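You operate a simulated robot arm through the tools that you are given. There is no shell and no other tool.

You are at the controls of a simulated robot arm. One attempt, no reset.

JOB
Wash the rack's two muddy potatoes in the basket, then drain the tub.
Fine: fill over the line before you crank; leave them in the basket, drain open.

The check looks at the end state, three seconds after you hand in, the way a careful person would. Anything else that was tipped, shoved, dropped, spilled or broken makes it a failure.

ROBOT AND FRAMES
A 7-joint arm with a fingered hand, fixed in place. Base frame: the origin is on the floor under the middle of its stand, x ahead of it, y to its left, z up. Units: cm, rad, N and s.
With the tool pointing down near the work surface it reaches from about 10 to 86 cm from the base axis. Its first joint turns from -1.204 to 3.002 rad. Payload 5 kg.
The tool frame sits at the grasp point between the pads (the TCP): z along the fingers, y along the line on which they close. The tips reach 3.2 cm beyond it. The gripper opens to 16 cm; its body begins 8.9 cm behind the TCP. The gripper is a hand of 3 fingers: y runs from the thumb to the fingers, the wrist lies at [0, 0, -25.2] in the tool frame, and closing takes about 1.5 s.
Orientation is told as [roll, pitch, yaw] about the base's x, y, z axes, in that order, counted from this pose: with the fingers straight down and closing along the base's y, the tool's x points along the base's -x, its y along +y and its z along -z.

CONTROLS
- The arm moves only by the tool nudge_tool. Its argument "rows" is a list of rows, each a list of 6 numbers: the shift along the tool's x, y, z in units of 50 mm (1.0 is 50 mm), then the turn, a rotation vector about the tool's x, y, z in units of 4 degrees (1.0 is 4 degrees). In form: [[x, y, z, ax, ay, az], ...]. A call has 1 to 20 rows; each row shifts and turns the commanded pose from where the row before left it, along the tool's axes as they then stand. "grip" is the closure, from 0 (fully open) to 1 (shut), set as the call begins (left out, the last holds). A call with a number of a shift or a turn outside -1 to 1 is refused whole. Rows are played at 5 a second. More than 5 cm and 0.15 rad between two rows, or a gripper value outside its range, and nothing of the call is played. Where a pose cannot be reached the arm comes as near as it can. A force on the tool above 90 N (or 10 N above the force at the start of the call, whichever is more), or a blocked arm, ends the call early, and 0.2 s more pass. Each finger travels about 10.8 cm/s and halts on what it meets, pressing with about 22 N; the grip force reading is that of the motor and also rises with nothing between the fingers. The clock runs only during rows and for 0.2 s after the last one: add rows that do not move to give the fingers time. The reply holds the time, the measured pose of the TCP, the force on the tool along the base axes, the opening and the grip force, in the units named above and with some noise, with the torque about the TCP (base axes, N m) and any sound that the robot's microphone picked up.
- Cameras (640 x 400 px; columns grow to the right, rows downward): "scene" is fixed at [22.04, 65.03, 166.02]; the picture's right is [-0.75, -0.66, 0.00], its down [-0.45, 0.51, -0.73] and it looks along [0.48, -0.55, -0.68] (base axes); focal length 326 px, centre (320, 200). "wrist" rides on the gripper at [6.5, -0.4, -11.6] in the tool frame; the picture's right is [0.06, 1.00, 0.00], its down [-0.87, 0.05, -0.49] and it looks along [-0.49, 0.03, 0.87] (tool axes); focal length 261 px, centre (320, 200). There is no depth. A picture from a camera that has moved, and an enlarged one, comes with that camera's place and axes in the base frame and with its lens.
- snapshot(camera): a new picture of that camera. It takes no simulated time.
- lift_body(by): slides the trunk up (or, below 0, down) by that many cm; the arm rides with it, the base frame stays. It gives what a move gives, with no picture.
- set_fingers(finger1, finger2, thumb_bend): sets how far each is bent, from 0 (flat) to 1 (curled in); at 0.3 the hand is open as for a grip, at 0.7 the pads meet at the TCP. One left out holds its place. A second passes; each finger stops where it meets its share of the squeeze, and holds until it gets a number again. A gripper value or a shape takes the hand back. It gives what a move gives, with no picture; readings hold the bend of each and the force on the fingers (four entries, about 0 where the hand has none), thumb and palm.
- preshape(shape): the hand has 3 fingers and takes this shape, open, in about a second: jaw (thumb against the fingers, like two jaws); tri (thumb and two fingers); tip (a fingertip pinch); poke (one finger out to press); point (the index stretched); flat (the hand flat); cup (the hand cupped); fist (a fist). The gripper value then closes the fingers along that shape, each until it touches; the sizes above hold for jaw. It gives what a move gives, with no picture.
- close_up(camera, box): a new picture of the part [left, top, right, bottom] of that camera's present view, enlarged. It takes no simulated time.
- job_done(): hands the job in; it is judged then, once.

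Nothing tells you positions but the pictures and the camera data. Unless the task says otherwise, let go and move clear before handing in.

The tools are called after "Request:" by a JSON object that holds its "name" and its "arguments". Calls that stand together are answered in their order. nudge_tool: Moves the arm, as the interface text tells. Its arguments: {"type":"object","properties":{"rows":{"type":"array","items":{"type":"array","items":{"type":"number"}}},"grip":{"type":"number"}},"required":["rows"]} The other tools are called the same way: lift_body (by) moves the trunk up or down; preshape (shape) gives the hand a shape; set_fingers (finger1, finger2, thumb_bend) moves the fingers one by one; snapshot (camera) takes a picture; close_up (camera, box) takes an enlarged picture of a part of a camera's view; job_done () hands the job in.

At the start:

```text
time: 0.0
tool_pos: [45.94, 13.88, 137.62]
orientation: [0.0, 0.001, 0.0]
force: [-0.3, 0.4, -0.9]
ft_torque: [-0.01, 0.02, -0.01]
finger_gap: 15.98
grip_force: 0.0
shape: jaw
bend: [0.3, 0.3, 0.3]
finger forces: [0.0, 0.1, 0.0, 0.0, 0.1, 0.1]
trunk travel left (down, up): [-65.0, 29.0]
```

scene: 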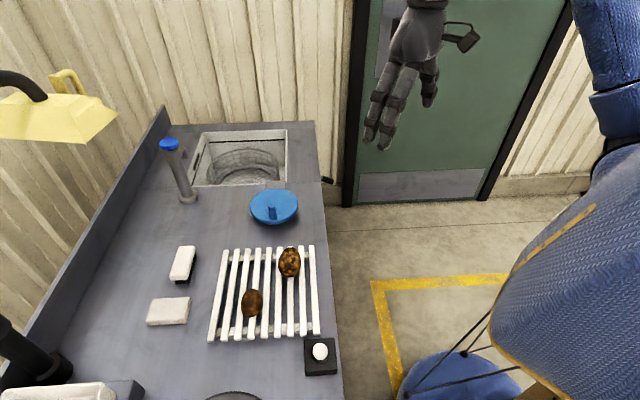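
wrist: 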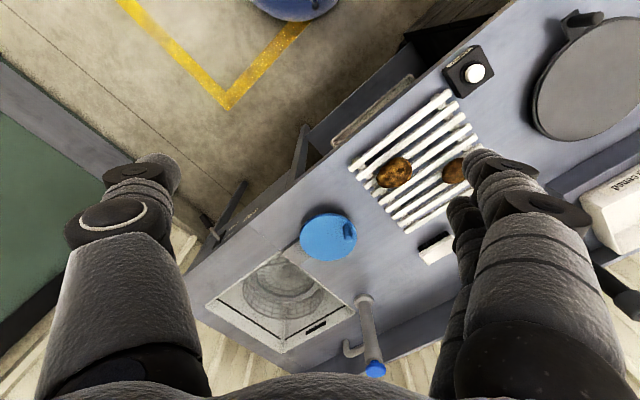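

I see a counter with a sink (a basket inside the tub), a tap with a blue knob, a blue lid, a rack with two potatoes, and a small black box with a white button. I'll look closer at all parts before I move.

Request:
{"name": "close_up", "arguments": {"camera": "scene", "box": [130, 90, 350, 230]}}

Request:
{"name": "close_up", "arguments": {"camera": "scene", "box": [130, 230, 370, 400]}}

Request:
{"name": "close_up", "arguments": {"camera": "wrist", "box": [190, 180, 450, 390]}}

Request:
{"name": "close_up", "arguments": {"camera": "scene", "box": [0, 300, 240, 400]}}

```text
2.86 times, centred on (240, 160) of scene
camera zoom: at [22.04, 65.03, 166.02], right [-0.75, -0.66, 0.0], down [-0.45, 0.51, -0.73], along [0.48, -0.55, -0.68], focal length 931 px, centre (549, 314)
```

zoom: 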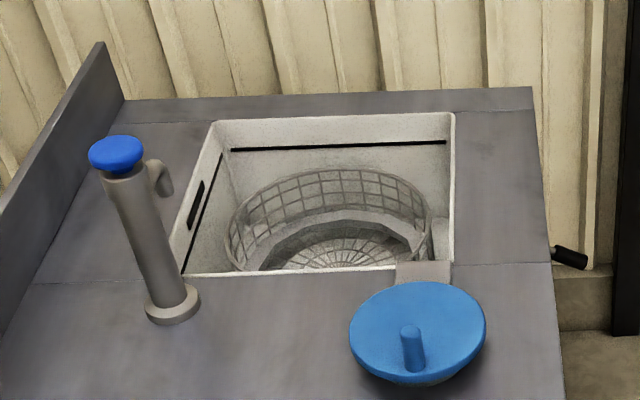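

```text
2.35 times, centred on (250, 315) of scene
camera zoom: at [22.04, 65.03, 166.02], right [-0.75, -0.66, 0.0], down [-0.45, 0.51, -0.73], along [0.48, -0.55, -0.68], focal length 767 px, centre (485, -71)
```

zoom: 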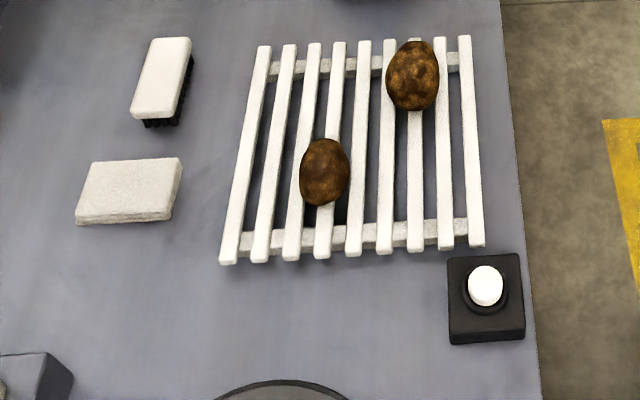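

```text
1.90 times, centred on (320, 285) of wrist
camera zoom: at [39.38, 13.54, 149.26], right [-0.06, 1.0, 0.0], down [0.87, 0.05, 0.49], along [0.49, 0.03, -0.87], focal length 496 px, centre (320, 38)
```

zoom: 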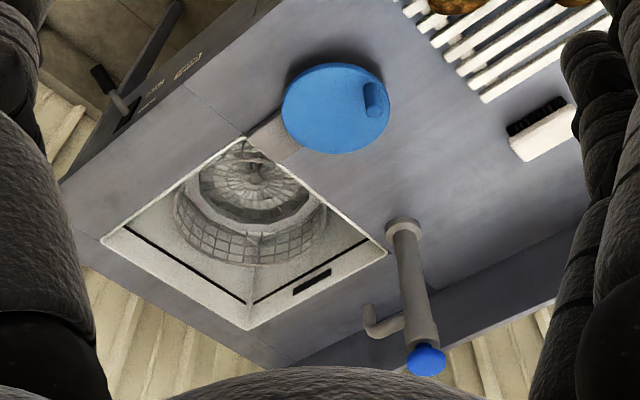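

```text
2.67 times, centred on (120, 350) of scene
camera zoom: at [22.04, 65.03, 166.02], right [-0.75, -0.66, 0.0], down [-0.45, 0.51, -0.73], along [0.48, -0.55, -0.68], focal length 869 px, centre (853, -200)
```

zoom: 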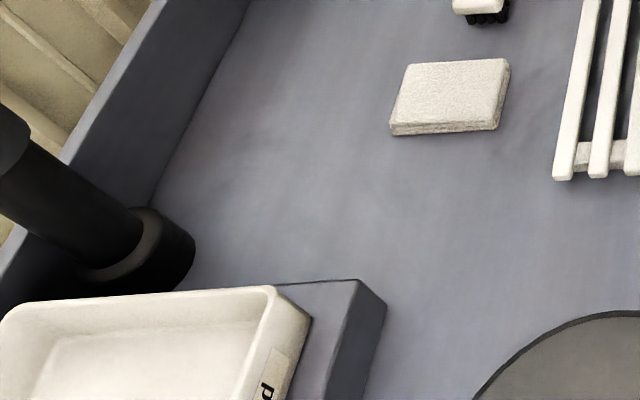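

The blue disc with an off-centre peg looks like the crank, linked to the basket. A lever with labels is on the counter's front edge, likely the drain. I'll zoom in on the labels.

Request:
{"name": "close_up", "arguments": {"camera": "wrist", "box": [190, 170, 310, 250]}}

Request:
{"name": "close_up", "arguments": {"camera": "wrist", "box": [200, 240, 400, 380]}}

Request:
{"name": "close_up", "arguments": {"camera": "wrist", "box": [330, 0, 640, 200]}}

Request:
{"name": "close_up", "arguments": {"camera": "wrist", "box": [280, 190, 380, 270]}}

```text
5.00 times, centred on (250, 210) of wrist
camera zoom: at [39.38, 13.54, 149.26], right [-0.06, 1.0, 0.0], down [0.87, 0.05, 0.49], along [0.49, 0.03, -0.87], focal length 1303 px, centre (670, 150)
```

zoom: 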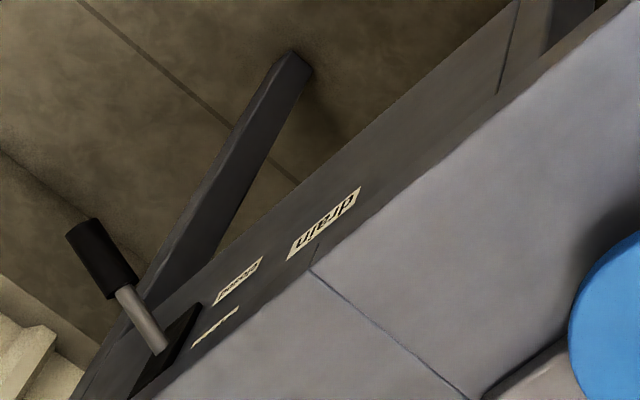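

```text
2.86 times, centred on (300, 310) of wrist
camera zoom: at [39.38, 13.54, 149.26], right [-0.06, 1.0, 0.0], down [0.87, 0.05, 0.49], along [0.49, 0.03, -0.87], focal length 745 px, centre (377, -114)
```

zoom: 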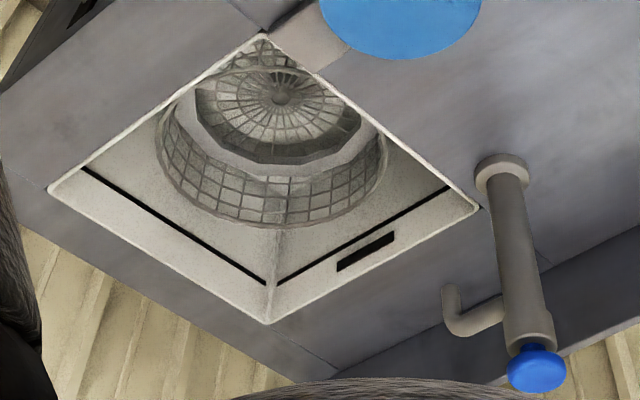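

```text
2.00 times, centred on (485, 100) of wrist
camera zoom: at [39.38, 13.54, 149.26], right [-0.06, 1.0, 0.0], down [0.87, 0.05, 0.49], along [0.49, 0.03, -0.87], focal length 521 px, centre (-10, 400)
```

zoom: 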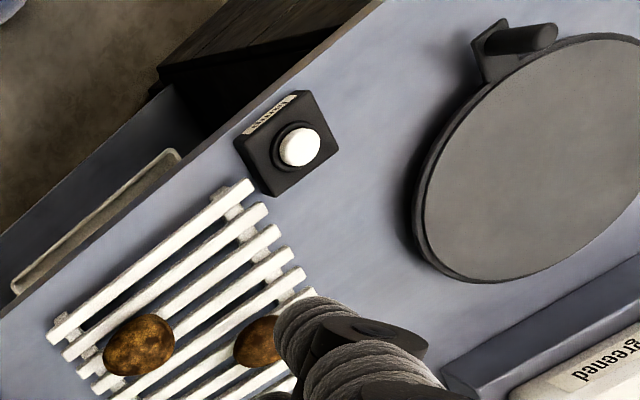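

```text
5.00 times, centred on (330, 230) of wrist
camera zoom: at [39.38, 13.54, 149.26], right [-0.06, 1.0, 0.0], down [0.87, 0.05, 0.49], along [0.49, 0.03, -0.87], focal length 1303 px, centre (270, 50)
```

zoom: 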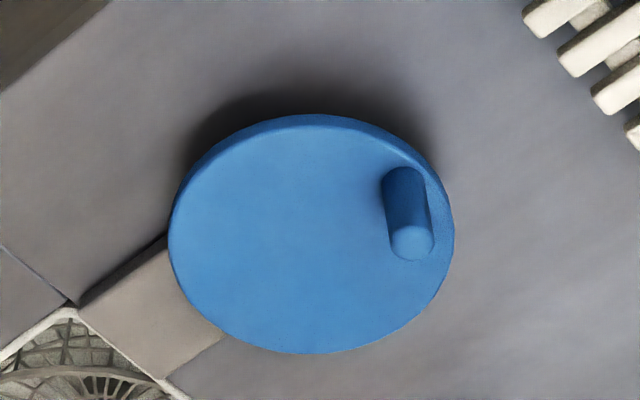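

Triangulating from both cameras: counter top z≈90, big potato ≈(62,32,95), small ≈(60,45,95), crank disc ≈(82,18) with its peg at (78,23,99), tub centre ≈(117,4.5), tap knob ≈(111,33,111), drain lever ≈(97,-26,68). I'll check a few labels before moving.

Request:
{"name": "close_up", "arguments": {"camera": "wrist", "box": [196, 190, 266, 245]}}

Request:
{"name": "close_up", "arguments": {"camera": "wrist", "box": [430, 30, 510, 100]}}

Request:
{"name": "close_up", "arguments": {"camera": "wrist", "box": [320, 285, 400, 385]}}

Request:
{"name": "close_up", "arguments": {"camera": "scene", "box": [150, 125, 210, 210]}}

```text
7.27 times, centred on (231, 218) of wrist
camera zoom: at [39.38, 13.54, 149.26], right [-0.06, 1.0, 0.0], down [0.87, 0.05, 0.49], along [0.49, 0.03, -0.87], focal length 1896 px, centre (967, 73)
```

zoom: 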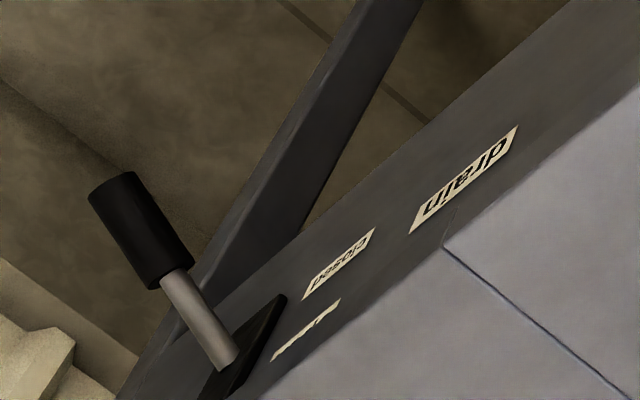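

```text
5.71 times, centred on (470, 65) of wrist
camera zoom: at [39.38, 13.54, 149.26], right [-0.06, 1.0, 0.0], down [0.87, 0.05, 0.49], along [0.49, 0.03, -0.87], focal length 1489 px, centre (-537, 971)
```

zoom: 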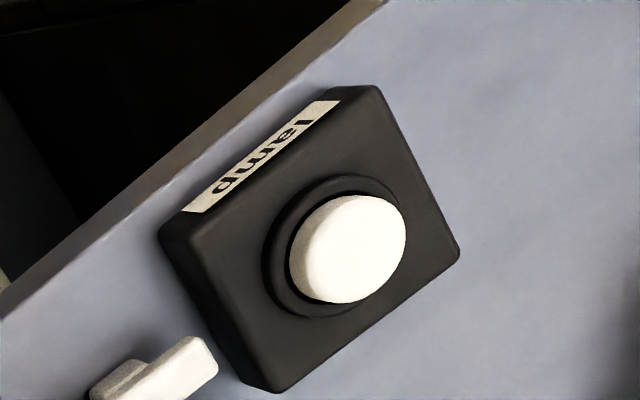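

```text
4.00 times, centred on (360, 335) of wrist
camera zoom: at [39.38, 13.54, 149.26], right [-0.06, 1.0, 0.0], down [0.87, 0.05, 0.49], along [0.49, 0.03, -0.87], focal length 1043 px, centre (160, -340)
```

zoom: 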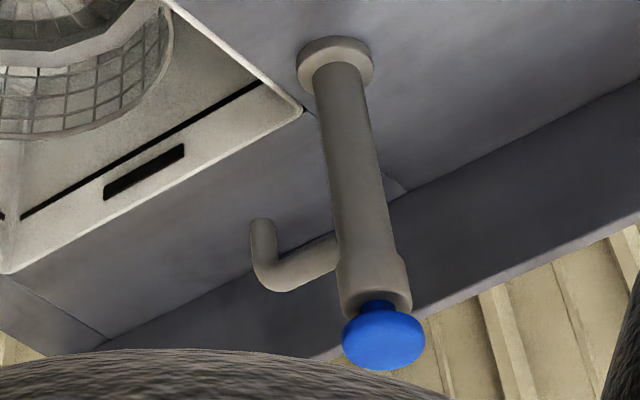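

```text
4.71 times, centred on (180, 168) of scene
camera zoom: at [22.04, 65.03, 166.02], right [-0.75, -0.66, 0.0], down [-0.45, 0.51, -0.73], along [0.48, -0.55, -0.68], focal length 1533 px, centre (979, 353)
```

zoom: 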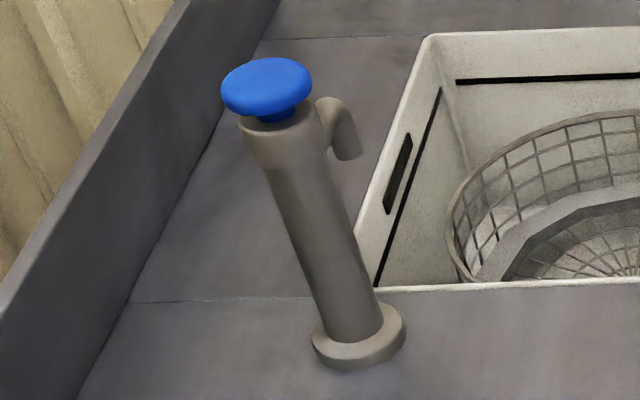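

The drain lever hangs low beside a "closed" label, and the other label above it is cut off. The blue tap knob looks like a push-type cap. I'll move the hand out in front of the counter to look at the lever with the wrist camera.

Request:
{"name": "nudge_tool", "arguments": {"rows": [[-0.28, -0.78, 0.44, 0, 0, 0], [-0.28, -0.78, 0.44, 0, 0, 0], [-0.28, -0.78, 0.44, 0, 0, 0], [-0.28, -0.78, 0.44, 0, 0, 0], [-0.28, -0.78, 0.44, 0, 0, 0], [-0.28, -0.78, 0.44, 0, 0, 0], [-0.28, -0.78, 0.44, 0, 0, 0], [-0.28, -0.78, 0.44, 0, 0, 0], [-0.28, -0.78, 0.44, 0, 0, 0], [-0.28, -0.78, 0.44, 0, 0, 0]]}}

Request:
{"name": "snapshot", "arguments": {"camera": "wrist"}}

Request:
{"name": "snapshot", "arguments": {"camera": "scene"}}

```text
time: 2.2
tool_pos: [60.03, -25.21, 115.57]
orientation: [0.002, 0.0, 0.002]
force: [0.5, -0.9, 0.4]
ft_torque: [0.06, -0.02, 0.01]
finger_gap: 15.98
grip_force: 0.2
shape: jaw
bend: [0.3, 0.3, 0.3]
finger forces: [0.1, 0.0, 0.0, 0.1, 0.0, 0.0]
trunk travel left (down, up): [-65.0, 29.0]
```

```text
taken
camera wrist: at [53.56, -25.67, 127.13], right [-0.06, 1.0, 0.0], down [0.87, 0.05, 0.49], along [0.49, 0.03, -0.87], focal length 261 px, centre (320, 200)
```

wrist: 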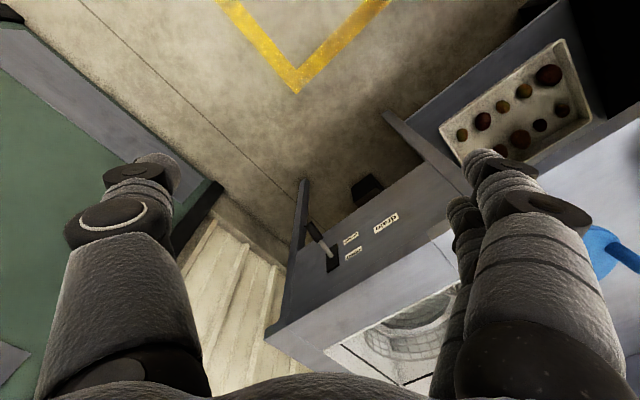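

```text
taken
```

scene: 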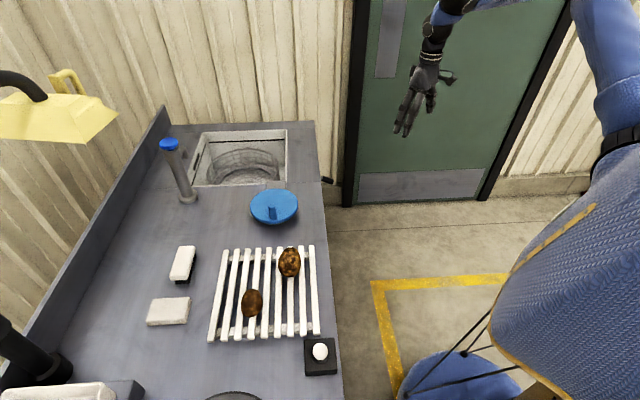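

Request:
{"name": "close_up", "arguments": {"camera": "wrist", "box": [285, 170, 445, 270]}}

Request:
{"name": "close_up", "arguments": {"camera": "wrist", "box": [290, 200, 370, 280]}}

```text
4.00 times, centred on (365, 220) of wrist
camera zoom: at [53.56, -25.67, 127.13], right [-0.06, 1.0, 0.0], down [0.87, 0.05, 0.49], along [0.49, 0.03, -0.87], focal length 1043 px, centre (140, 120)
```

zoom: 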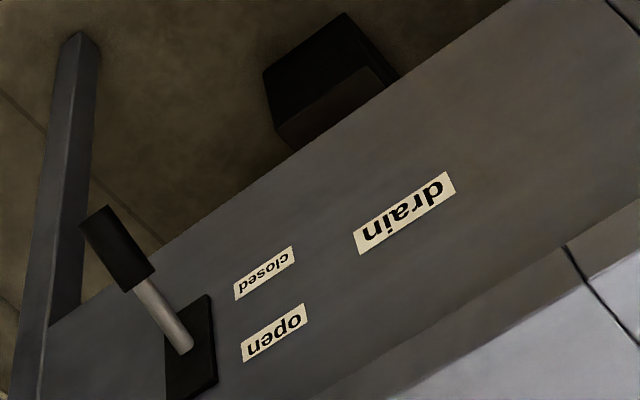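

```text
5.00 times, centred on (330, 240) of wrist
camera zoom: at [53.56, -25.67, 127.13], right [-0.06, 1.0, 0.0], down [0.87, 0.05, 0.49], along [0.49, 0.03, -0.87], focal length 1303 px, centre (270, 0)
```

zoom: 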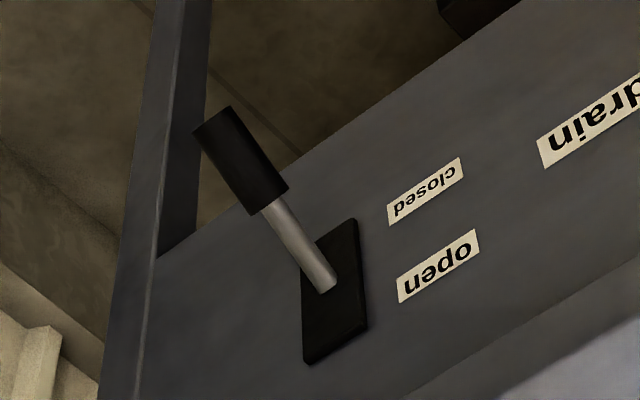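

The lever points down at "closed" and "open" is above it, so it has to be raised at the end. For outward-tilted reaches I want the wrist camera on the upper side, so I'll yaw the hand about +135° here in free space. That also lines it up with the potatoes' short axis.

Request:
{"name": "nudge_tool", "arguments": {"rows": [[0, 0, 0, 0, 0, -1], [0, 0, 0, 0, 0, -1], [0, 0, 0, 0, 0, -1], [0, 0, 0, 0, 0, -1], [0, 0, 0, 0, 0, -1], [0, 0, 0, 0, 0, -1], [0, 0, 0, 0, 0, -1], [0, 0, 0, 0, 0, -1], [0, 0, 0, 0, 0, -1], [0, 0, 0, 0, 0, -1], [0, 0, 0, 0, 0, -1], [0, 0, 0, 0, 0, -1], [0, 0, 0, 0, 0, -1], [0, 0, 0, 0, 0, -1], [0, 0, 0, 0, 0, -1], [0, 0, 0, 0, 0, -1], [0, 0, 0, 0, 0, -1], [0, 0, 0, 0, 0, -1], [0, 0, 0, 0, 0, -1], [0, 0, 0, 0, 0, -1]]}}

Request:
{"name": "nudge_tool", "arguments": {"rows": [[0, 0, 0, 0, 0, -1], [0, 0, 0, 0, 0, -1], [0, 0, 0, 0, 0, -1], [0, 0, 0, 0, 0, -1], [0, 0, 0, 0, 0, -1], [0, 0, 0, 0, 0, -1], [0, 0, 0, 0, 0, -1], [0, 0, 0, 0, 0, -1], [0, 0, 0, 0, 0, -1], [0, 0, 0, 0, 0, -1], [0, 0, 0, 0, 0, -1], [0, 0, 0, 0, 0, -1], [0, 0, 0, 0, 0, -1], [0, 0, 0, 0, 0, -0.75]]}}

```text
time: 6.4
tool_pos: [59.94, -25.06, 115.62]
orientation: [-0.001, -0.001, 1.399]
force: [-0.2, -0.6, 0.2]
ft_torque: [0.0, 0.02, -0.01]
finger_gap: 15.98
grip_force: 0.1
shape: jaw
bend: [0.3, 0.3, 0.3]
finger forces: [0.0, 0.0, 0.1, 0.0, 0.0, 0.0]
trunk travel left (down, up): [-65.0, 29.0]
```

```text
time: 9.4
tool_pos: [59.97, -25.09, 115.76]
orientation: [0.002, 0.0, 2.358]
force: [1.0, -0.3, -0.6]
ft_torque: [0.01, 0.01, -0.04]
finger_gap: 15.99
grip_force: 0.1
shape: jaw
bend: [0.3, 0.3, 0.3]
finger forces: [0.0, 0.0, 0.1, 0.0, 0.1, 0.1]
trunk travel left (down, up): [-65.0, 29.0]
```

The yaw worked, so I'll shift across to above the big potato at a safe height.

Request:
{"name": "nudge_tool", "arguments": {"rows": [[-0.648, -0.69, 0.062, 0, 0, 0], [-0.648, -0.69, 0.062, 0, 0, 0], [-0.648, -0.69, 0.062, 0, 0, 0], [-0.648, -0.69, 0.062, 0, 0, 0], [-0.648, -0.69, 0.062, 0, 0, 0], [-0.648, -0.69, 0.062, 0, 0, 0], [-0.648, -0.69, 0.062, 0, 0, 0], [-0.648, -0.69, 0.062, 0, 0, 0], [-0.648, -0.69, 0.062, 0, 0, 0], [-0.648, -0.69, 0.062, 0, 0, 0], [-0.648, -0.69, 0.062, 0, 0, 0], [-0.648, -0.69, 0.062, 0, 0, 0]]}}

Request:
{"name": "snapshot", "arguments": {"camera": "wrist"}}

Request:
{"name": "snapshot", "arguments": {"camera": "scene"}}

```text
time: 12.0
tool_pos: [61.53, 31.9, 111.95]
orientation: [-0.001, -0.001, 2.357]
force: [-0.7, 0.4, -0.6]
ft_torque: [-0.03, 0.01, 0.02]
finger_gap: 15.98
grip_force: 0.1
shape: jaw
bend: [0.3, 0.3, 0.3]
finger forces: [0.0, 0.0, 0.1, 0.0, 0.0, 0.0]
trunk travel left (down, up): [-65.0, 29.0]
```

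```text
taken
camera wrist: at [66.36, 27.65, 123.56], right [-0.66, -0.75, 0.0], down [-0.65, 0.58, 0.49], along [-0.37, 0.32, -0.87], focal length 261 px, centre (320, 200)
```

wrist: 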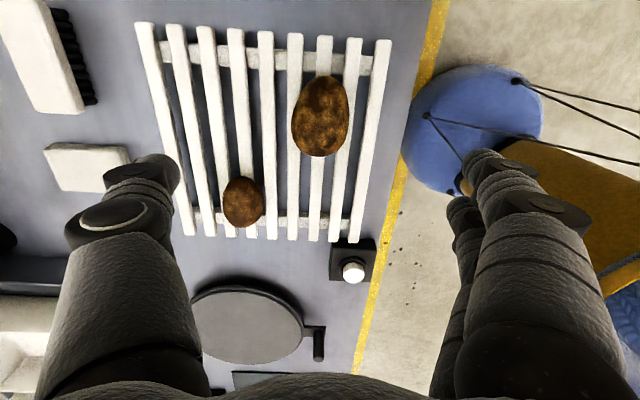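

```text
taken
```

scene: 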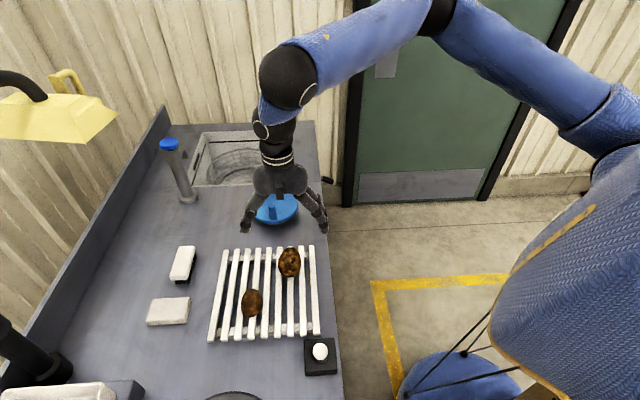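

The potatoes rest on slats with tops at about z≈92.8. The big one is centred near (62,31.3,95.6) and is about 6 cm across along my closing axis. I'll descend over it with the hand open.

Request:
{"name": "nudge_tool", "arguments": {"rows": [[0.036, 0.006, 0.78, 0, 0, 0], [0.036, 0.006, 0.78, 0, 0, 0], [0.036, 0.006, 0.78, 0, 0, 0], [0.036, 0.006, 0.5, 0, 0, 0], [0, 0, 0, 0, 0, 0]]}}

Request:
{"name": "snapshot", "arguments": {"camera": "wrist"}}

Request:
{"name": "close_up", "arguments": {"camera": "scene", "box": [200, 150, 360, 350]}}

```text
time: 13.2
tool_pos: [62.07, 31.03, 97.68]
orientation: [0.0, 0.0, 2.356]
force: [1.0, 1.0, -0.1]
ft_torque: [0.03, -0.03, -0.01]
finger_gap: 16.0
grip_force: 0.0
shape: jaw
bend: [0.3, 0.3, 0.3]
finger forces: [0.0, 0.0, 0.0, 0.0, 0.0, 0.0]
trunk travel left (down, up): [-65.0, 29.0]
```

```text
taken
camera wrist: at [66.87, 26.78, 109.25], right [-0.66, -0.75, 0.0], down [-0.65, 0.58, 0.49], along [-0.37, 0.33, -0.87], focal length 261 px, centre (320, 200)
```

wrist: 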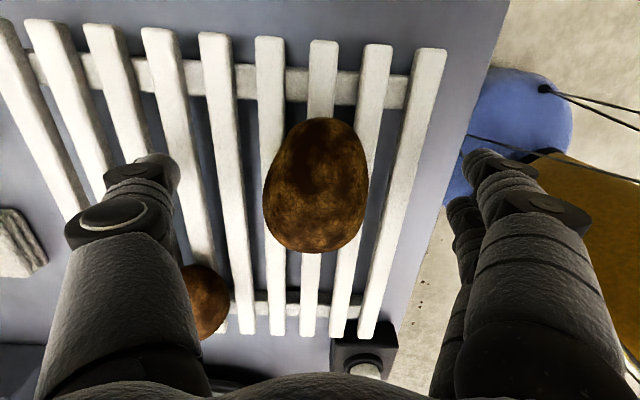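

```text
2.00 times, centred on (280, 250) of scene
camera zoom: at [22.04, 65.03, 166.02], right [-0.75, -0.66, 0.0], down [-0.45, 0.51, -0.73], along [0.48, -0.55, -0.68], focal length 652 px, centre (400, 100)
```

zoom: 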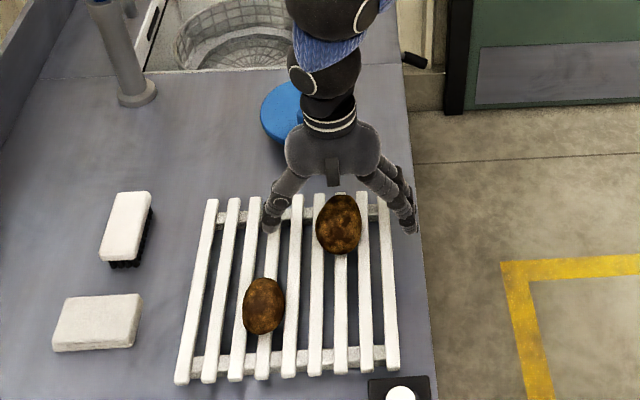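

The potato is centred between thumb and fingers. I'll go down another 1.3 cm and close.

Request:
{"name": "nudge_tool", "arguments": {"rows": [[0, 0, 0.14, 0, 0, 0], [0, 0, 0.12, 0, 0, 0], [0, 0, 0, 0, 0, 0]]}}

Request:
{"name": "nudge_tool", "arguments": {"rows": [[0, 0, 0, 0, 0, 0], [0, 0, 0, 0, 0, 0], [0, 0, 0, 0, 0, 0], [0, 0, 0, 0, 0, 0], [0, 0, 0, 0, 0, 0], [0, 0, 0, 0, 0, 0], [0, 0, 0, 0, 0, 0], [0, 0, 0, 0, 0, 0]], "grip": 1}}

Request:
{"name": "snapshot", "arguments": {"camera": "wrist"}}

Request:
{"name": "close_up", "arguments": {"camera": "scene", "box": [200, 150, 360, 350]}}

```text
time: 14.0
tool_pos: [62.18, 31.0, 96.43]
orientation: [0.0, 0.001, 2.358]
force: [0.3, -0.1, 1.0]
ft_torque: [-0.03, 0.0, 0.0]
finger_gap: 15.99
grip_force: 0.2
shape: jaw
bend: [0.3, 0.3, 0.3]
finger forces: [0.0, 0.0, 0.0, 0.1, 0.1, 0.0]
trunk travel left (down, up): [-65.0, 29.0]
```

```text
time: 15.8
tool_pos: [62.12, 31.11, 96.48]
orientation: [0.0, 0.0, 2.358]
force: [0.4, -0.3, 0.8]
ft_torque: [-0.02, -0.01, 0.0]
finger_gap: 4.52
grip_force: 22.2
shape: jaw
bend: [0.73, 0.73, 0.71]
finger forces: [9.5, 10.2, 0.0, 0.0, 18.0, 0.0]
trunk travel left (down, up): [-65.0, 29.0]
```

```text
taken
camera wrist: at [66.93, 26.82, 107.99], right [-0.66, -0.75, 0.0], down [-0.65, 0.58, 0.49], along [-0.37, 0.33, -0.87], focal length 261 px, centre (320, 200)
```

wrist: 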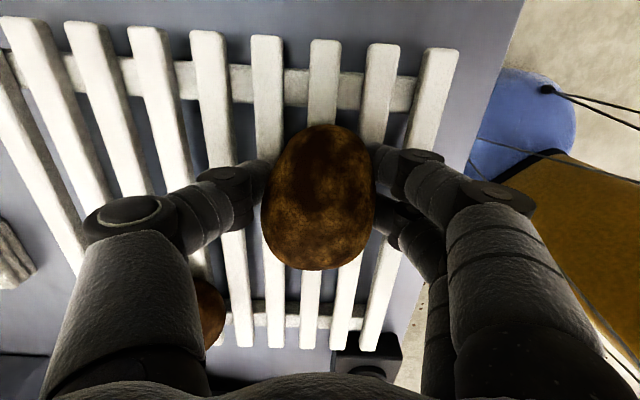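

```text
2.00 times, centred on (280, 250) of scene
camera zoom: at [22.04, 65.03, 166.02], right [-0.75, -0.66, 0.0], down [-0.45, 0.51, -0.73], along [0.48, -0.55, -0.68], focal length 652 px, centre (400, 100)
```

zoom: 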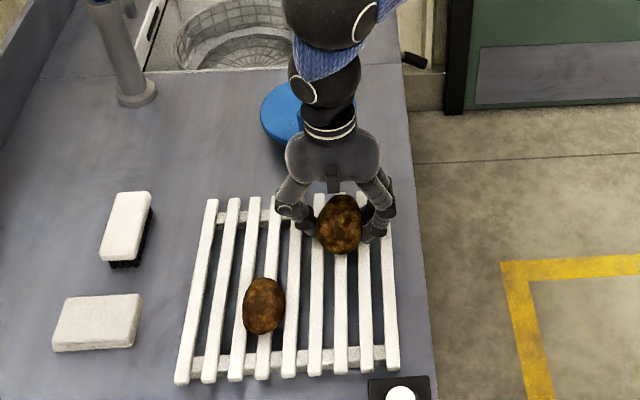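

The grip is solid, with about 20 N shared across two fingers and the thumb. I'll lift straight up, slowly at first.

Request:
{"name": "nudge_tool", "arguments": {"rows": [[0, 0, -0.2, 0, 0, 0], [0, 0, -0.4, 0, 0, 0], [0, 0, -0.6, 0, 0, 0], [0, 0, -0.8, 0, 0, 0], [0, 0, -0.9, 0, 0, 0], [0, 0, -0.6, 0, 0, 0], [0, 0, 0, 0, 0, 0]]}}

Request:
{"name": "snapshot", "arguments": {"camera": "wrist"}}

Request:
{"name": "snapshot", "arguments": {"camera": "scene"}}

```text
time: 17.4
tool_pos: [62.16, 31.04, 113.89]
orientation: [0.0, 0.001, 2.357]
force: [-0.5, 0.4, -1.5]
ft_torque: [0.02, -0.04, 0.01]
finger_gap: 4.51
grip_force: 21.7
shape: jaw
bend: [0.73, 0.73, 0.71]
finger forces: [9.4, 10.1, 0.0, 0.0, 18.1, 0.1]
trunk travel left (down, up): [-65.0, 29.0]
```

```text
taken
camera wrist: at [66.98, 26.73, 125.51], right [-0.66, -0.75, 0.0], down [-0.65, 0.58, 0.49], along [-0.37, 0.33, -0.87], focal length 261 px, centre (320, 200)
```

wrist: 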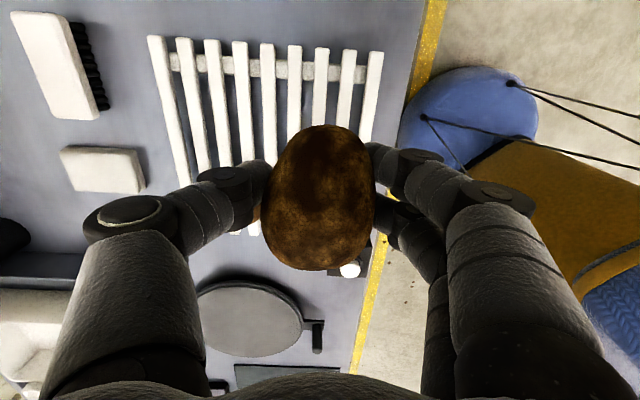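

```text
taken
```

scene: 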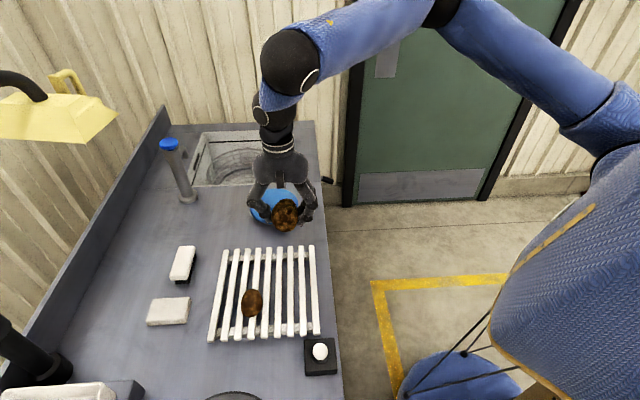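

The potato is held securely. I'll yaw the last 45° so the camera ends up on top when I tilt outward, then carry the potato high toward the tub.

Request:
{"name": "nudge_tool", "arguments": {"rows": [[0, 0, -0.3, 0, 0, -1], [0, 0, -0.3, 0, 0, -1], [0, 0, -0.3, 0, 0, -1], [0, 0, -0.3, 0, 0, -1], [0, 0, -0.3, 0, 0, -1], [0, 0, 0, 0, 0, -1], [0, 0, 0, 0, 0, -1], [0, 0, 0, 0, 0, -1], [0, 0, 0, 0, 0, -1], [0, 0, 0, 0, 0, -1], [0, 0, 0, 0, 0, -1], [0, 0, 0, 0, 0, -0.25]]}}

```text
time: 20.0
tool_pos: [62.19, 31.06, 121.38]
orientation: [-0.001, -0.001, -3.14]
force: [0.0, -0.2, -1.8]
ft_torque: [0.01, -0.04, 0.02]
finger_gap: 4.5
grip_force: 22.1
shape: jaw
bend: [0.73, 0.73, 0.71]
finger forces: [9.4, 10.0, 0.0, 0.0, 18.0, 0.0]
trunk travel left (down, up): [-65.0, 29.0]
```

Request:
{"name": "nudge_tool", "arguments": {"rows": [[0.509, 0.757, 0, 0, 0, 0], [0.509, 0.757, 0, 0, 0, 0], [0.509, 0.757, 0, 0, 0, 0], [0.509, 0.757, 0, 0, 0, 0], [0.509, 0.757, 0, 0, 0, 0], [0.509, 0.757, 0, 0, 0, 0], [0.509, 0.757, 0, 0, 0, 0], [0, 0, 0, 0, 1, 0], [0, 0, 0, 0, 1, 0], [0, 0, 0, 0, 1, 0], [0, 0, 0, 0, 1, 0], [0, 0, 0, 0, 1, 0], [0, 0, 0, 0, 1, 0], [0, 0, 0, 0, 1, 0], [0, 0, 0, 0, 1, 0], [0, 0, 0, 0, 1, 0], [0, 0, 0, 0, 1, 0]]}}

Request:
{"name": "snapshot", "arguments": {"camera": "wrist"}}

Request:
{"name": "snapshot", "arguments": {"camera": "scene"}}

```text
time: 23.6
tool_pos: [79.9, 4.71, 121.52]
orientation: [-0.003, 0.698, 3.139]
force: [-0.4, -0.6, -2.0]
ft_torque: [0.0, -0.01, -0.02]
finger_gap: 4.49
grip_force: 22.1
shape: jaw
bend: [0.73, 0.73, 0.71]
finger forces: [9.2, 10.3, 0.0, 0.0, 17.9, 0.1]
trunk travel left (down, up): [-65.0, 29.0]
```

```text
taken
camera wrist: at [77.41, 5.03, 134.52], right [0.05, -1.0, 0.04], down [-0.98, -0.05, -0.18], along [0.18, -0.03, -0.98], focal length 261 px, centre (320, 200)
```

wrist: 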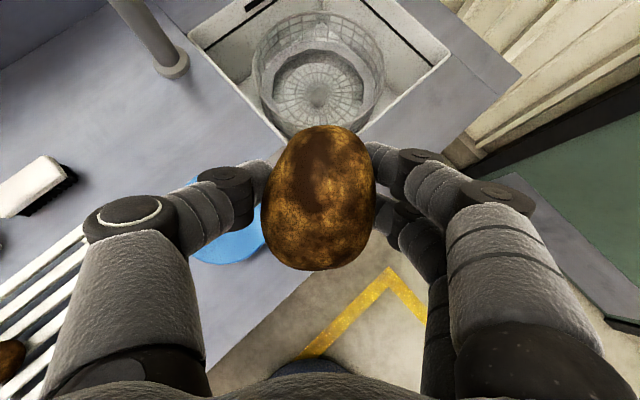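

```text
taken
```

scene: 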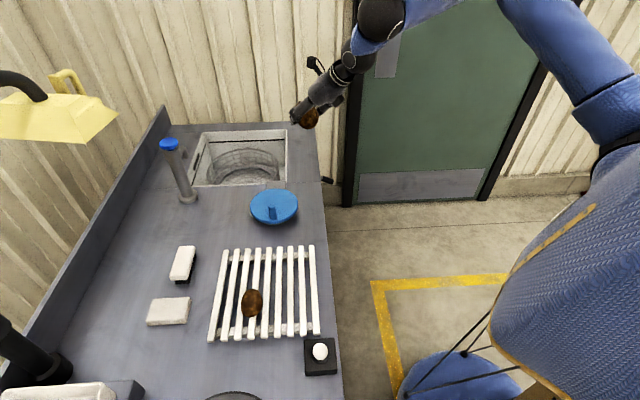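

The tilt works and the wrist camera now looks right down on the basket. I'll zoom in to measure it.

Request:
{"name": "close_up", "arguments": {"camera": "wrist", "box": [180, 0, 460, 170]}}

Request:
{"name": "close_up", "arguments": {"camera": "scene", "box": [170, 110, 330, 210]}}

```text
2.29 times, centred on (320, 85) of wrist
camera zoom: at [77.41, 5.03, 134.52], right [0.05, -1.0, 0.04], down [-0.98, -0.05, -0.18], along [0.18, -0.03, -0.98], focal length 596 px, centre (320, 463)
```

zoom: 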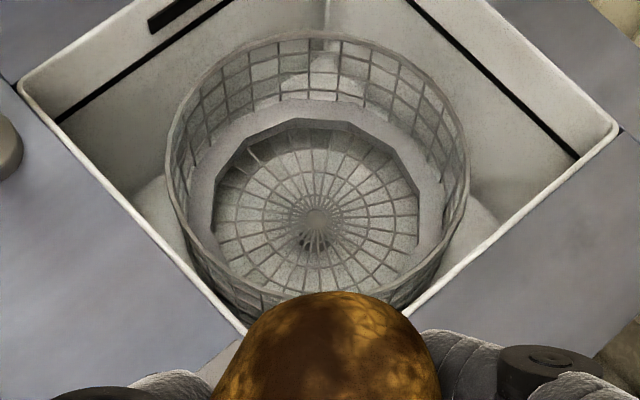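

```text
4.00 times, centred on (250, 160) of scene
camera zoom: at [22.04, 65.03, 166.02], right [-0.75, -0.66, 0.0], down [-0.45, 0.51, -0.73], along [0.48, -0.55, -0.68], focal length 1303 px, centre (600, 360)
```

zoom: 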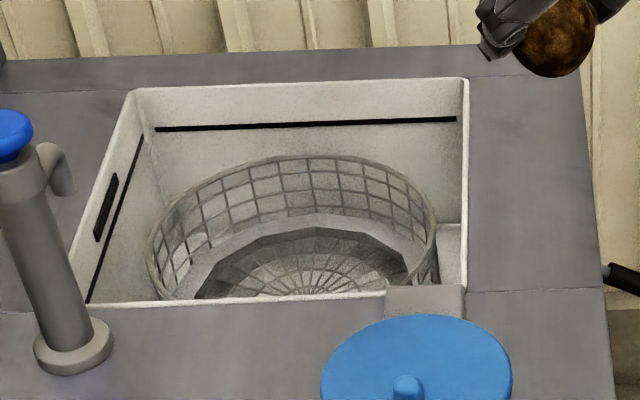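

The basket centre is about (114.6,4.8), with its floor at z≈75, rim at z≈86 and radius about 13.8. I'll tilt a bit more to about 52° and reach outward at this height to see how far the arm extends, then use the trunk to lower straight down.

Request:
{"name": "nudge_tool", "arguments": {"rows": [[0, 0, 0, 0, 1, 0], [0, 0, 0, 0, 1, 0], [0, 0, 0, 0, 1, 0], [0.5747, 0, 0.7354, 0, 0, 0], [0.5747, 0, 0.7354, 0, 0, 0], [0.5747, 0, 0.7354, 0, 0, 0], [0.5747, 0, 0.7354, 0, 0, 0], [0, 0, 0, 0, 0, 0]]}}

```text
time: 25.4
tool_pos: [98.59, 4.75, 121.66]
orientation: [-0.001, 0.909, -3.142]
force: [0.0, 0.1, -1.6]
ft_torque: [0.01, 0.01, 0.01]
finger_gap: 4.49
grip_force: 22.0
shape: jaw
bend: [0.73, 0.73, 0.71]
finger forces: [9.0, 10.1, 0.0, 0.1, 17.8, 0.0]
trunk travel left (down, up): [-65.0, 29.0]
```

Request:
{"name": "nudge_tool", "arguments": {"rows": [[0.5747, 0, 0.7354, 0, 0, 0], [0.5747, 0, 0.7354, 0, 0, 0], [0, 0, 0, 0, 0, 0]]}}

Request:
{"name": "snapshot", "arguments": {"camera": "wrist"}}

Request:
{"name": "snapshot", "arguments": {"camera": "scene"}}

```text
time: 26.2
tool_pos: [108.02, 4.6, 121.42]
orientation: [-0.002, 0.906, 3.141]
force: [-0.1, 0.9, -1.3]
ft_torque: [0.03, 0.0, -0.01]
finger_gap: 4.47
grip_force: 21.4
shape: jaw
bend: [0.73, 0.73, 0.71]
finger forces: [9.0, 10.1, 0.1, 0.0, 17.7, 0.0]
trunk travel left (down, up): [-65.0, 29.0]
```

```text
taken
camera wrist: at [102.83, 5.06, 133.75], right [0.04, -1.0, 0.05], down [-0.92, -0.05, -0.38], along [0.38, -0.03, -0.92], focal length 261 px, centre (320, 200)
```

wrist: 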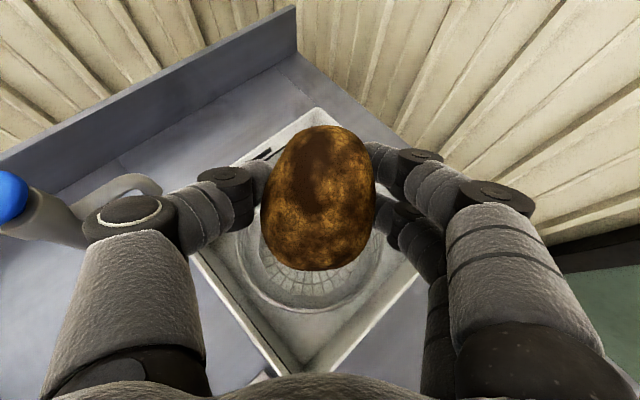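

```text
taken
```

scene: 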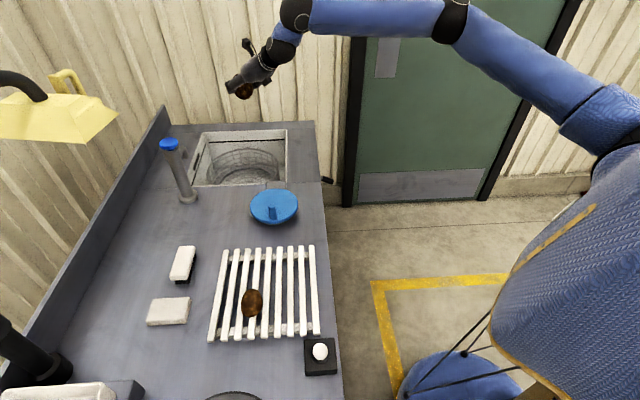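

The arm reached x=108 with room to spare. I'll lower the trunk in stages, watching clearances around the tub rim.

Request:
{"name": "lift_body", "arguments": {"by": -26}}

Request:
{"name": "snapshot", "arguments": {"camera": "wrist"}}

Request:
{"name": "snapshot", "arguments": {"camera": "scene"}}

Request:
{"name": "close_up", "arguments": {"camera": "scene", "box": [170, 90, 370, 215]}}

```text
time: 28.9
tool_pos: [108.02, 4.61, 95.35]
orientation: [-0.002, 0.908, 3.143]
force: [-0.1, -0.8, -2.2]
ft_torque: [-0.03, -0.01, -0.05]
finger_gap: 4.47
grip_force: 22.0
shape: jaw
bend: [0.73, 0.73, 0.71]
finger forces: [9.0, 10.1, 0.0, 0.1, 17.8, 0.0]
trunk travel left (down, up): [-39.0, 55.0]
```

```text
taken
camera wrist: at [102.84, 5.1, 107.72], right [0.04, -1.0, 0.05], down [-0.92, -0.05, -0.38], along [0.38, -0.03, -0.92], focal length 261 px, centre (320, 200)
```

wrist: 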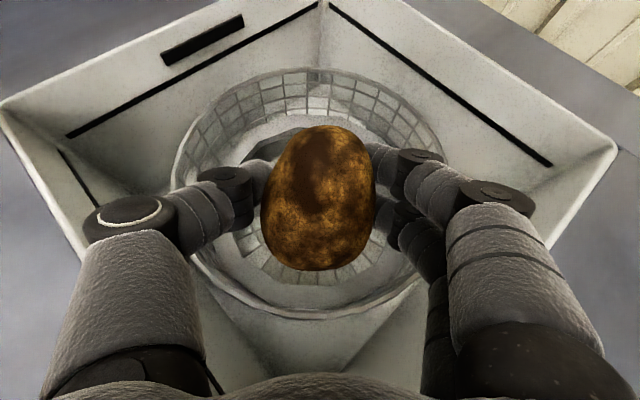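

```text
taken
```

scene: 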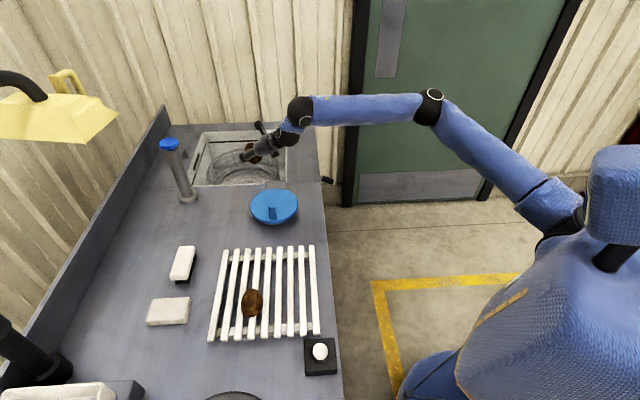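

```text
3.20 times, centred on (270, 152) of scene
camera zoom: at [22.04, 65.03, 166.02], right [-0.75, -0.66, 0.0], down [-0.45, 0.51, -0.73], along [0.48, -0.55, -0.68], focal length 1043 px, centre (480, 352)
```

zoom: 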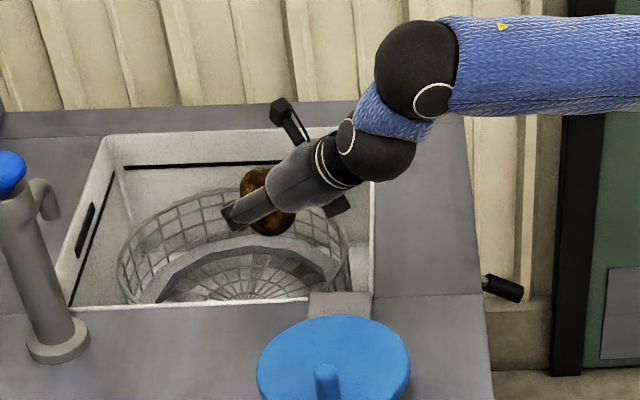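

Clearances look fine. I'll reach 4 cm further so the potato ends up near the basket centre, then lower more.

Request:
{"name": "nudge_tool", "arguments": {"rows": [[0.25, 0, 0.315, 0, 0, 0], [0.25, 0, 0.315, 0, 0, 0], [0, 0, 0, 0, 0, 0]]}}

Request:
{"name": "lift_body", "arguments": {"by": -6}}

Request:
{"name": "snapshot", "arguments": {"camera": "wrist"}}

Request:
{"name": "close_up", "arguments": {"camera": "scene", "box": [170, 90, 370, 215]}}

```text
time: 29.7
tool_pos: [112.22, 4.73, 95.36]
orientation: [0.0, 0.906, 3.142]
force: [0.5, -0.1, -1.7]
ft_torque: [0.0, 0.01, -0.03]
finger_gap: 4.47
grip_force: 21.9
shape: jaw
bend: [0.73, 0.73, 0.71]
finger forces: [9.0, 10.1, 0.0, 0.0, 17.7, 0.0]
trunk travel left (down, up): [-39.0, 55.0]
```

```text
time: 30.7
tool_pos: [112.1, 4.72, 89.51]
orientation: [-0.003, 0.908, 3.139]
force: [0.0, 0.1, -1.0]
ft_torque: [0.0, 0.03, -0.01]
finger_gap: 4.47
grip_force: 21.9
shape: jaw
bend: [0.73, 0.73, 0.71]
finger forces: [9.0, 10.1, 0.0, 0.1, 17.7, 0.0]
trunk travel left (down, up): [-33.0, 61.0]
```

```text
taken
camera wrist: at [106.93, 5.13, 101.73], right [0.04, -1.0, 0.05], down [-0.92, -0.05, -0.38], along [0.38, -0.03, -0.92], focal length 261 px, centre (320, 200)
```

wrist: 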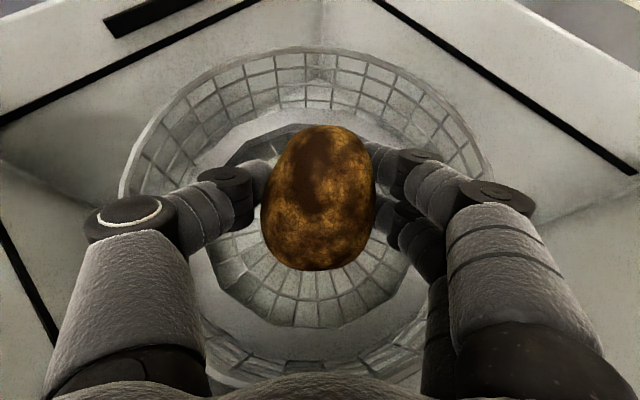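

```text
3.20 times, centred on (270, 152) of scene
camera zoom: at [22.04, 65.03, 166.02], right [-0.75, -0.66, 0.0], down [-0.45, 0.51, -0.73], along [0.48, -0.55, -0.68], focal length 1043 px, centre (480, 352)
```

zoom: 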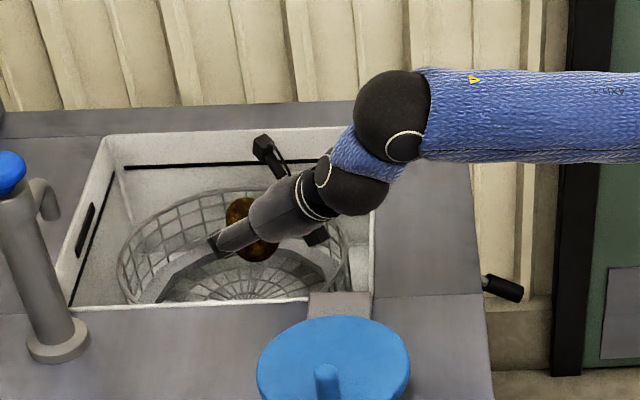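

Request:
{"name": "close_up", "arguments": {"camera": "scene", "box": [210, 120, 310, 190]}}

```text
5.71 times, centred on (260, 155) of scene
camera zoom: at [22.04, 65.03, 166.02], right [-0.75, -0.66, 0.0], down [-0.45, 0.51, -0.73], along [0.48, -0.55, -0.68], focal length 1862 px, centre (663, 457)
```

zoom: 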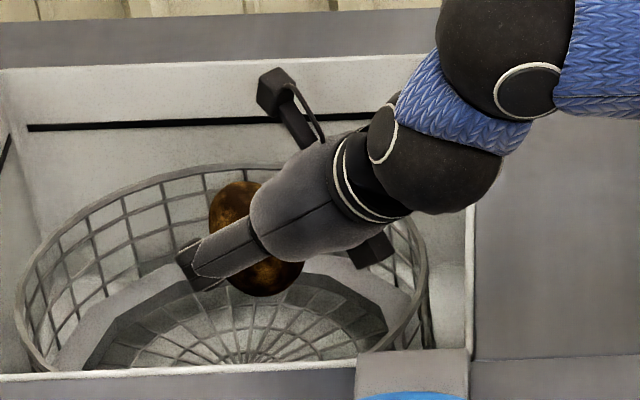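

A block on the underside of the hand limits how deep I can go. I'll extend 2.5 cm more, then lower to about z 84 in the middle of the basket.

Request:
{"name": "nudge_tool", "arguments": {"rows": [[0.308, 0, 0.394, 0, 0, 0], [0, 0, 0, 0, 0, 0]]}}

Request:
{"name": "lift_body", "arguments": {"by": -5}}

Request:
{"name": "snapshot", "arguments": {"camera": "wrist"}}

Request:
{"name": "close_up", "arguments": {"camera": "scene", "box": [200, 115, 320, 195]}}

```text
time: 31.3
tool_pos: [114.46, 4.69, 89.48]
orientation: [-0.003, 0.907, 3.142]
force: [0.2, 0.1, -1.6]
ft_torque: [0.01, 0.01, -0.01]
finger_gap: 4.47
grip_force: 22.6
shape: jaw
bend: [0.73, 0.73, 0.71]
finger forces: [8.9, 10.1, 0.1, 0.0, 17.7, 0.1]
trunk travel left (down, up): [-33.0, 61.0]
```

```text
time: 32.2
tool_pos: [114.44, 4.61, 84.54]
orientation: [-0.001, 0.908, 3.141]
force: [0.8, -0.7, -1.6]
ft_torque: [0.01, 0.06, 0.02]
finger_gap: 4.46
grip_force: 21.8
shape: jaw
bend: [0.73, 0.73, 0.71]
finger forces: [9.0, 10.0, 0.0, 0.0, 17.7, 0.0]
trunk travel left (down, up): [-28.0, 66.0]
```

```text
taken
camera wrist: at [109.34, 5.1, 96.77], right [0.04, -1.0, 0.05], down [-0.92, -0.05, -0.38], along [0.38, -0.03, -0.92], focal length 261 px, centre (320, 200)
```

wrist: 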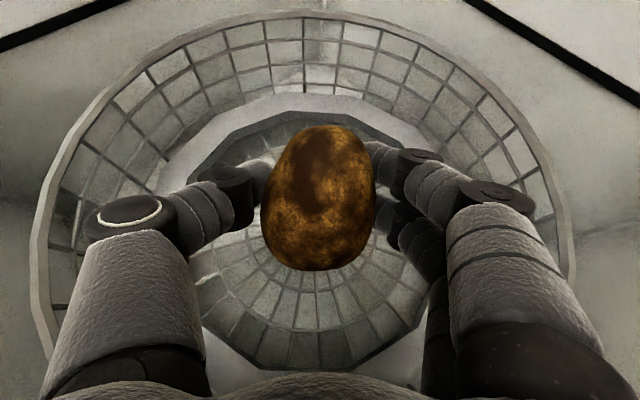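

```text
5.00 times, centred on (260, 155) of scene
camera zoom: at [22.04, 65.03, 166.02], right [-0.75, -0.66, 0.0], down [-0.45, 0.51, -0.73], along [0.48, -0.55, -0.68], focal length 1629 px, centre (620, 425)
```

zoom: 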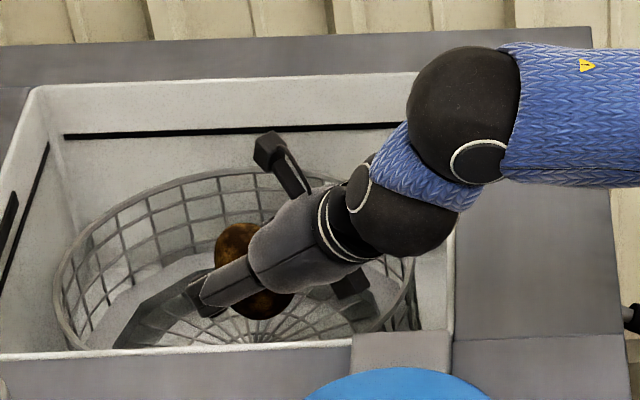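

Request:
{"name": "nudge_tool", "arguments": {"rows": [[0.308, 0, 0.394, 0, 0, 0], [0, 0, 0, 0, 0, 0]]}}

Request:
{"name": "lift_body", "arguments": {"by": -2.5}}

Request:
{"name": "close_up", "arguments": {"camera": "scene", "box": [200, 115, 320, 195]}}

Request:
{"name": "snapshot", "arguments": {"camera": "scene"}}

```text
time: 32.8
tool_pos: [116.92, 4.52, 84.53]
orientation: [0.001, 0.908, -3.141]
force: [-0.1, -0.1, -2.3]
ft_torque: [-0.01, 0.01, -0.02]
finger_gap: 4.47
grip_force: 21.8
shape: jaw
bend: [0.73, 0.73, 0.71]
finger forces: [9.0, 10.1, 0.0, 0.0, 17.7, 0.0]
trunk travel left (down, up): [-28.0, 66.0]
```

```text
time: 33.5
tool_pos: [117.09, 4.54, 82.08]
orientation: [0.001, 0.908, 3.142]
force: [-0.6, -0.3, -1.3]
ft_torque: [-0.04, -0.01, -0.01]
finger_gap: 4.45
grip_force: 21.7
shape: jaw
bend: [0.73, 0.73, 0.71]
finger forces: [9.0, 10.1, 0.0, 0.1, 17.7, 0.1]
trunk travel left (down, up): [-25.5, 68.5]
```

```text
5.00 times, centred on (260, 155) of scene
camera zoom: at [22.04, 65.03, 166.02], right [-0.75, -0.66, 0.0], down [-0.45, 0.51, -0.73], along [0.48, -0.55, -0.68], focal length 1629 px, centre (620, 425)
```

zoom: 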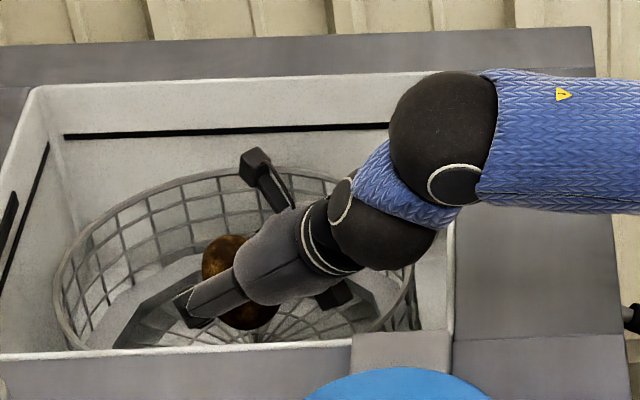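

```text
taken
```

scene: 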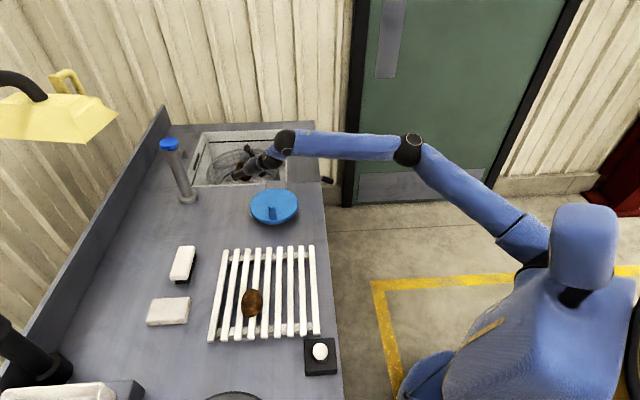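

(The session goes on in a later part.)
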